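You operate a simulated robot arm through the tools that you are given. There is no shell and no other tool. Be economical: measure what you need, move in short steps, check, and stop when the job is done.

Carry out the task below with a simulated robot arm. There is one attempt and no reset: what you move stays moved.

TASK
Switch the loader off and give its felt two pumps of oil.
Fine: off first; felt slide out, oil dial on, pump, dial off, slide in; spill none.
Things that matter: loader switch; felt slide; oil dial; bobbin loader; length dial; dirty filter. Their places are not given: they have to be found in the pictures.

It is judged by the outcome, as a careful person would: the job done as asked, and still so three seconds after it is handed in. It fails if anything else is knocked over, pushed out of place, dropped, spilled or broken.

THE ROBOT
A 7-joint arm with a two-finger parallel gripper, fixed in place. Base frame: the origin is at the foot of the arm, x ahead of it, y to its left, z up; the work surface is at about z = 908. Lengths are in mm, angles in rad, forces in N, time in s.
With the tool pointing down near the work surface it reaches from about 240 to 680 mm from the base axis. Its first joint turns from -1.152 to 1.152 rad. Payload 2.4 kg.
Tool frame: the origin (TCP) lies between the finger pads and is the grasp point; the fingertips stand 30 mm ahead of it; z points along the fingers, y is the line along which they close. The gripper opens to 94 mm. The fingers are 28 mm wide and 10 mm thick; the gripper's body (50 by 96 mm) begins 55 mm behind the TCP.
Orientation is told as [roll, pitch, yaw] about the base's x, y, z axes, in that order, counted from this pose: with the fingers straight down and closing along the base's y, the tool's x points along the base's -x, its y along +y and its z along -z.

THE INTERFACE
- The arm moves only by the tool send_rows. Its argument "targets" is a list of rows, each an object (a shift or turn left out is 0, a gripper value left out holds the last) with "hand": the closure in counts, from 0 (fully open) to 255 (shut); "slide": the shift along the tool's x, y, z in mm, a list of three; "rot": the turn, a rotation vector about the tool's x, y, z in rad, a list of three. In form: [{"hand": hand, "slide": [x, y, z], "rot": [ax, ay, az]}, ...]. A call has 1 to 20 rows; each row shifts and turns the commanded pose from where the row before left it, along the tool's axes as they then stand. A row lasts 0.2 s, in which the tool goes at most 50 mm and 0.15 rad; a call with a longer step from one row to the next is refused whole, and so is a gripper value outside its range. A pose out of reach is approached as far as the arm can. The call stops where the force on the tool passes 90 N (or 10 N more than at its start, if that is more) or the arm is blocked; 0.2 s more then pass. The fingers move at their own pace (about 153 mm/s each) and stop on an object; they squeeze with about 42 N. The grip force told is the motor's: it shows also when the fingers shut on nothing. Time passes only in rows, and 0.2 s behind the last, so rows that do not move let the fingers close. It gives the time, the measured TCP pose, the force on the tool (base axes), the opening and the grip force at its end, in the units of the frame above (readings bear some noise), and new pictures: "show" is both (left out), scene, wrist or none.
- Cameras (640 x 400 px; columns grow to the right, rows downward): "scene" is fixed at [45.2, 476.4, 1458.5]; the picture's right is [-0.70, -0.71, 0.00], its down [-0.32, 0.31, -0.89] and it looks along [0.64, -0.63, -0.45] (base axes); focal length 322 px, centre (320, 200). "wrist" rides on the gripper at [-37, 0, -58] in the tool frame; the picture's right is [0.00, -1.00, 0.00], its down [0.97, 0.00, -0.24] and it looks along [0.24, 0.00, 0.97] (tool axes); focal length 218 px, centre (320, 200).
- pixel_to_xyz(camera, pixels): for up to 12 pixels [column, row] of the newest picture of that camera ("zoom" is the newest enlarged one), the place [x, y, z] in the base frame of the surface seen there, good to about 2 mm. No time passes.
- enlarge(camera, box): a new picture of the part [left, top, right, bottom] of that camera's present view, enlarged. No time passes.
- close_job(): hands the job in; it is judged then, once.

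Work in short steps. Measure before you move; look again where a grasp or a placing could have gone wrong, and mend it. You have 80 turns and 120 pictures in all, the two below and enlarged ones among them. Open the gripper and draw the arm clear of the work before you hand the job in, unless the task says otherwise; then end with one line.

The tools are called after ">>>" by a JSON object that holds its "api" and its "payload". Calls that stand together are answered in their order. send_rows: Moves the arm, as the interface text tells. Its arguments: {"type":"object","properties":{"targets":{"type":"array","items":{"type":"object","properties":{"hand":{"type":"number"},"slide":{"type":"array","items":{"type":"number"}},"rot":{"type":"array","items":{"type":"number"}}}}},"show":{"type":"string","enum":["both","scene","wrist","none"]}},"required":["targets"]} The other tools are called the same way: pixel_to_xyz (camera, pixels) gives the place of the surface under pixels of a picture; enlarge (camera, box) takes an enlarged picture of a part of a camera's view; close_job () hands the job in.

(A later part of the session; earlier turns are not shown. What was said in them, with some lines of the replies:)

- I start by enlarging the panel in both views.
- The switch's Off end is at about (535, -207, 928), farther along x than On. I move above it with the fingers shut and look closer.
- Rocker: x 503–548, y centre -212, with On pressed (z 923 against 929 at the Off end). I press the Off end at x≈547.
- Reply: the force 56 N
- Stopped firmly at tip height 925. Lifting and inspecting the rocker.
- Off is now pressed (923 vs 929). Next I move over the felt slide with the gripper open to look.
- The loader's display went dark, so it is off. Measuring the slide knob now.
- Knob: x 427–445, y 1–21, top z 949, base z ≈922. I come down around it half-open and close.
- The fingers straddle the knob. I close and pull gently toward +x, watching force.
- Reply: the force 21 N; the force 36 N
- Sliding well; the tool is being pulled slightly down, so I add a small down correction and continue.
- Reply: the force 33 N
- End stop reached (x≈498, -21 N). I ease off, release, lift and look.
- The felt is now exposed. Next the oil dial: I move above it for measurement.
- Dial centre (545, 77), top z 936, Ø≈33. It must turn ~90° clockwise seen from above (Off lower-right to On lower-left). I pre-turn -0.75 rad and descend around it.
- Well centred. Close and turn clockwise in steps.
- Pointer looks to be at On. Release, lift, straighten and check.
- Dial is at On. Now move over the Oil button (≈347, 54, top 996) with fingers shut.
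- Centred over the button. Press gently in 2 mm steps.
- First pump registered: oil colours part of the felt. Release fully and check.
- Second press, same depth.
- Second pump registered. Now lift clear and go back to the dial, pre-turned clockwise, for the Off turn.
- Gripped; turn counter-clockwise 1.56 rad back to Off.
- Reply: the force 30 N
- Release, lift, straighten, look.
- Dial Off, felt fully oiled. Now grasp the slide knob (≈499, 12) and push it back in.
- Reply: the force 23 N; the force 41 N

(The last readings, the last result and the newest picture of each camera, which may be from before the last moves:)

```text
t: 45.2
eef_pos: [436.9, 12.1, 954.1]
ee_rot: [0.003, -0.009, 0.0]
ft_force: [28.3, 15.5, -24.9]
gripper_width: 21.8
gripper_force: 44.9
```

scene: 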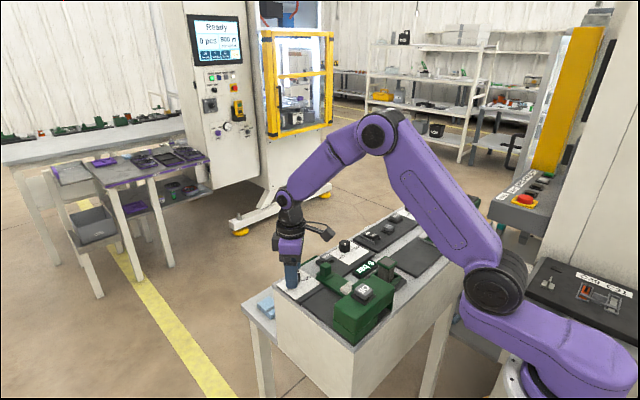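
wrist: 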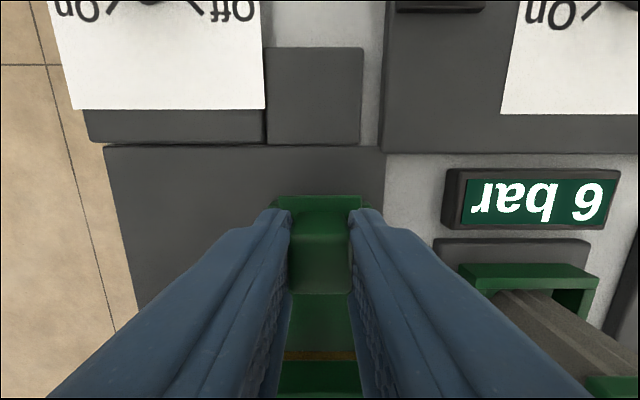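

In-stop reached (+28 N). Ease, release, lift away.

>>> {"api": "send_rows", "payload": {"targets": [{"slide": [-3, 0, 0]}, {"hand": 140}, {}, {"slide": [0, 0, -40]}, {"slide": [0, 0, -45]}, {"slide": [15, 0, -40]}, {"slide": [15, 0, -40]}, {"hand": 0, "slide": [0, 0, -30]}, {}], "show": "both"}}

>>> {"api": "enlarge", "payload": {"camera": "scene", "box": [265, 190, 475, 350]}}

>>> {"api": "enlarge", "payload": {"camera": "wrist", "box": [200, 0, 440, 240]}}

```text
t: 47.2
eef_pos: [404.5, 10.7, 1149.2]
ee_rot: [0.002, 0.0, -0.001]
ft_force: [0.3, -0.2, 0.0]
gripper_width: 94.1
gripper_force: 0.1
```

scene: 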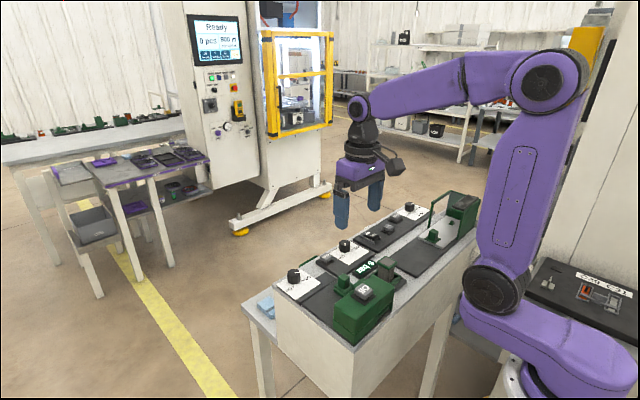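
wrist: 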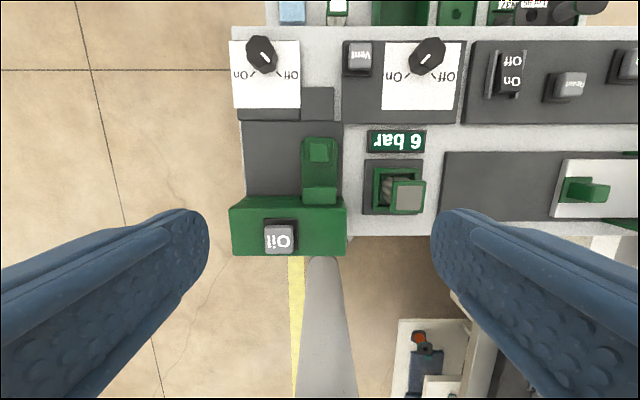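

```text
2.50 times, centred on (370, 270) of scene
```

zoom: 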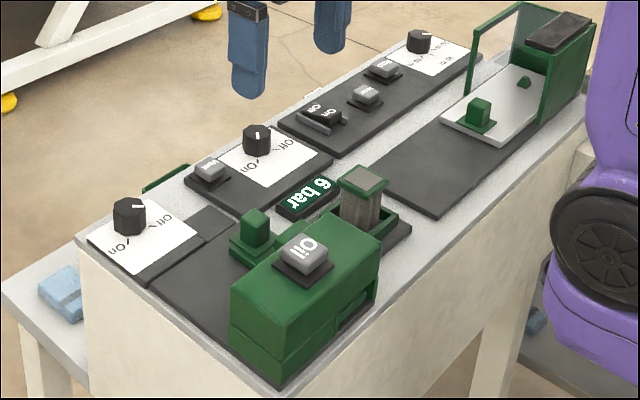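

```text
1.67 times, centred on (320, 120) of wrist
```

zoom: 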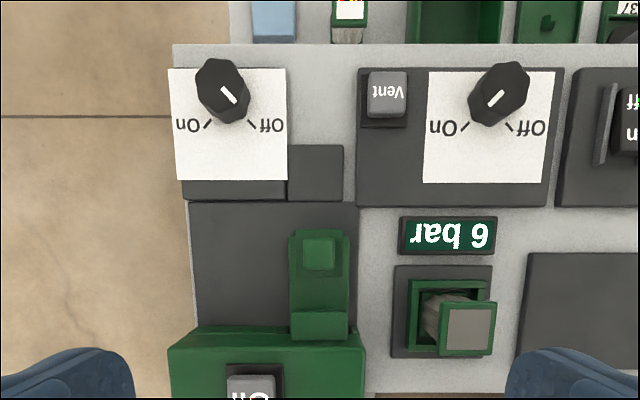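

>>> {"api": "enlarge", "payload": {"camera": "scene", "box": [310, 250, 410, 340]}}

>>> {"api": "pixel_to_xyz", "payload": {"camera": "wrist", "pixels": [[319, 150], [319, 142], [319, 157], [319, 137]]}}

```text
4.44 times, centred on (360, 295) of scene
```

zoom: 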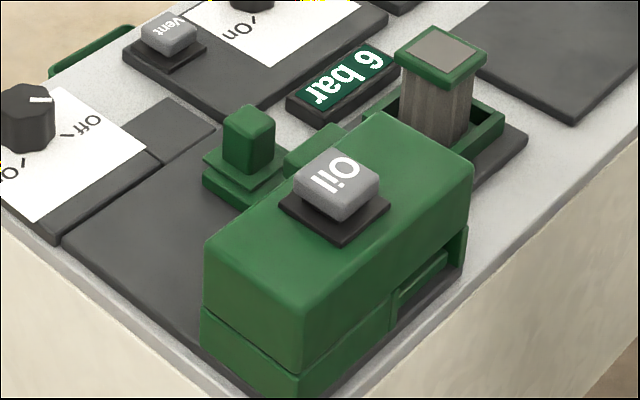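

```text
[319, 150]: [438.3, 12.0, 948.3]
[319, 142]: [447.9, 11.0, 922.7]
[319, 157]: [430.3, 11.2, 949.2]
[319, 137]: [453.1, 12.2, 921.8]
```

The slide sits as it did at the start, the dial is Off, the loader is off, and the arm is clear and open.

>>> {"api": "close_job", "payload": {}}

```text
The job is handed in.
```

The loader is switched off, its felt got two pumps of oil, the oil dial is back at Off and the felt slide is back in; I saw no spill in the pictures.
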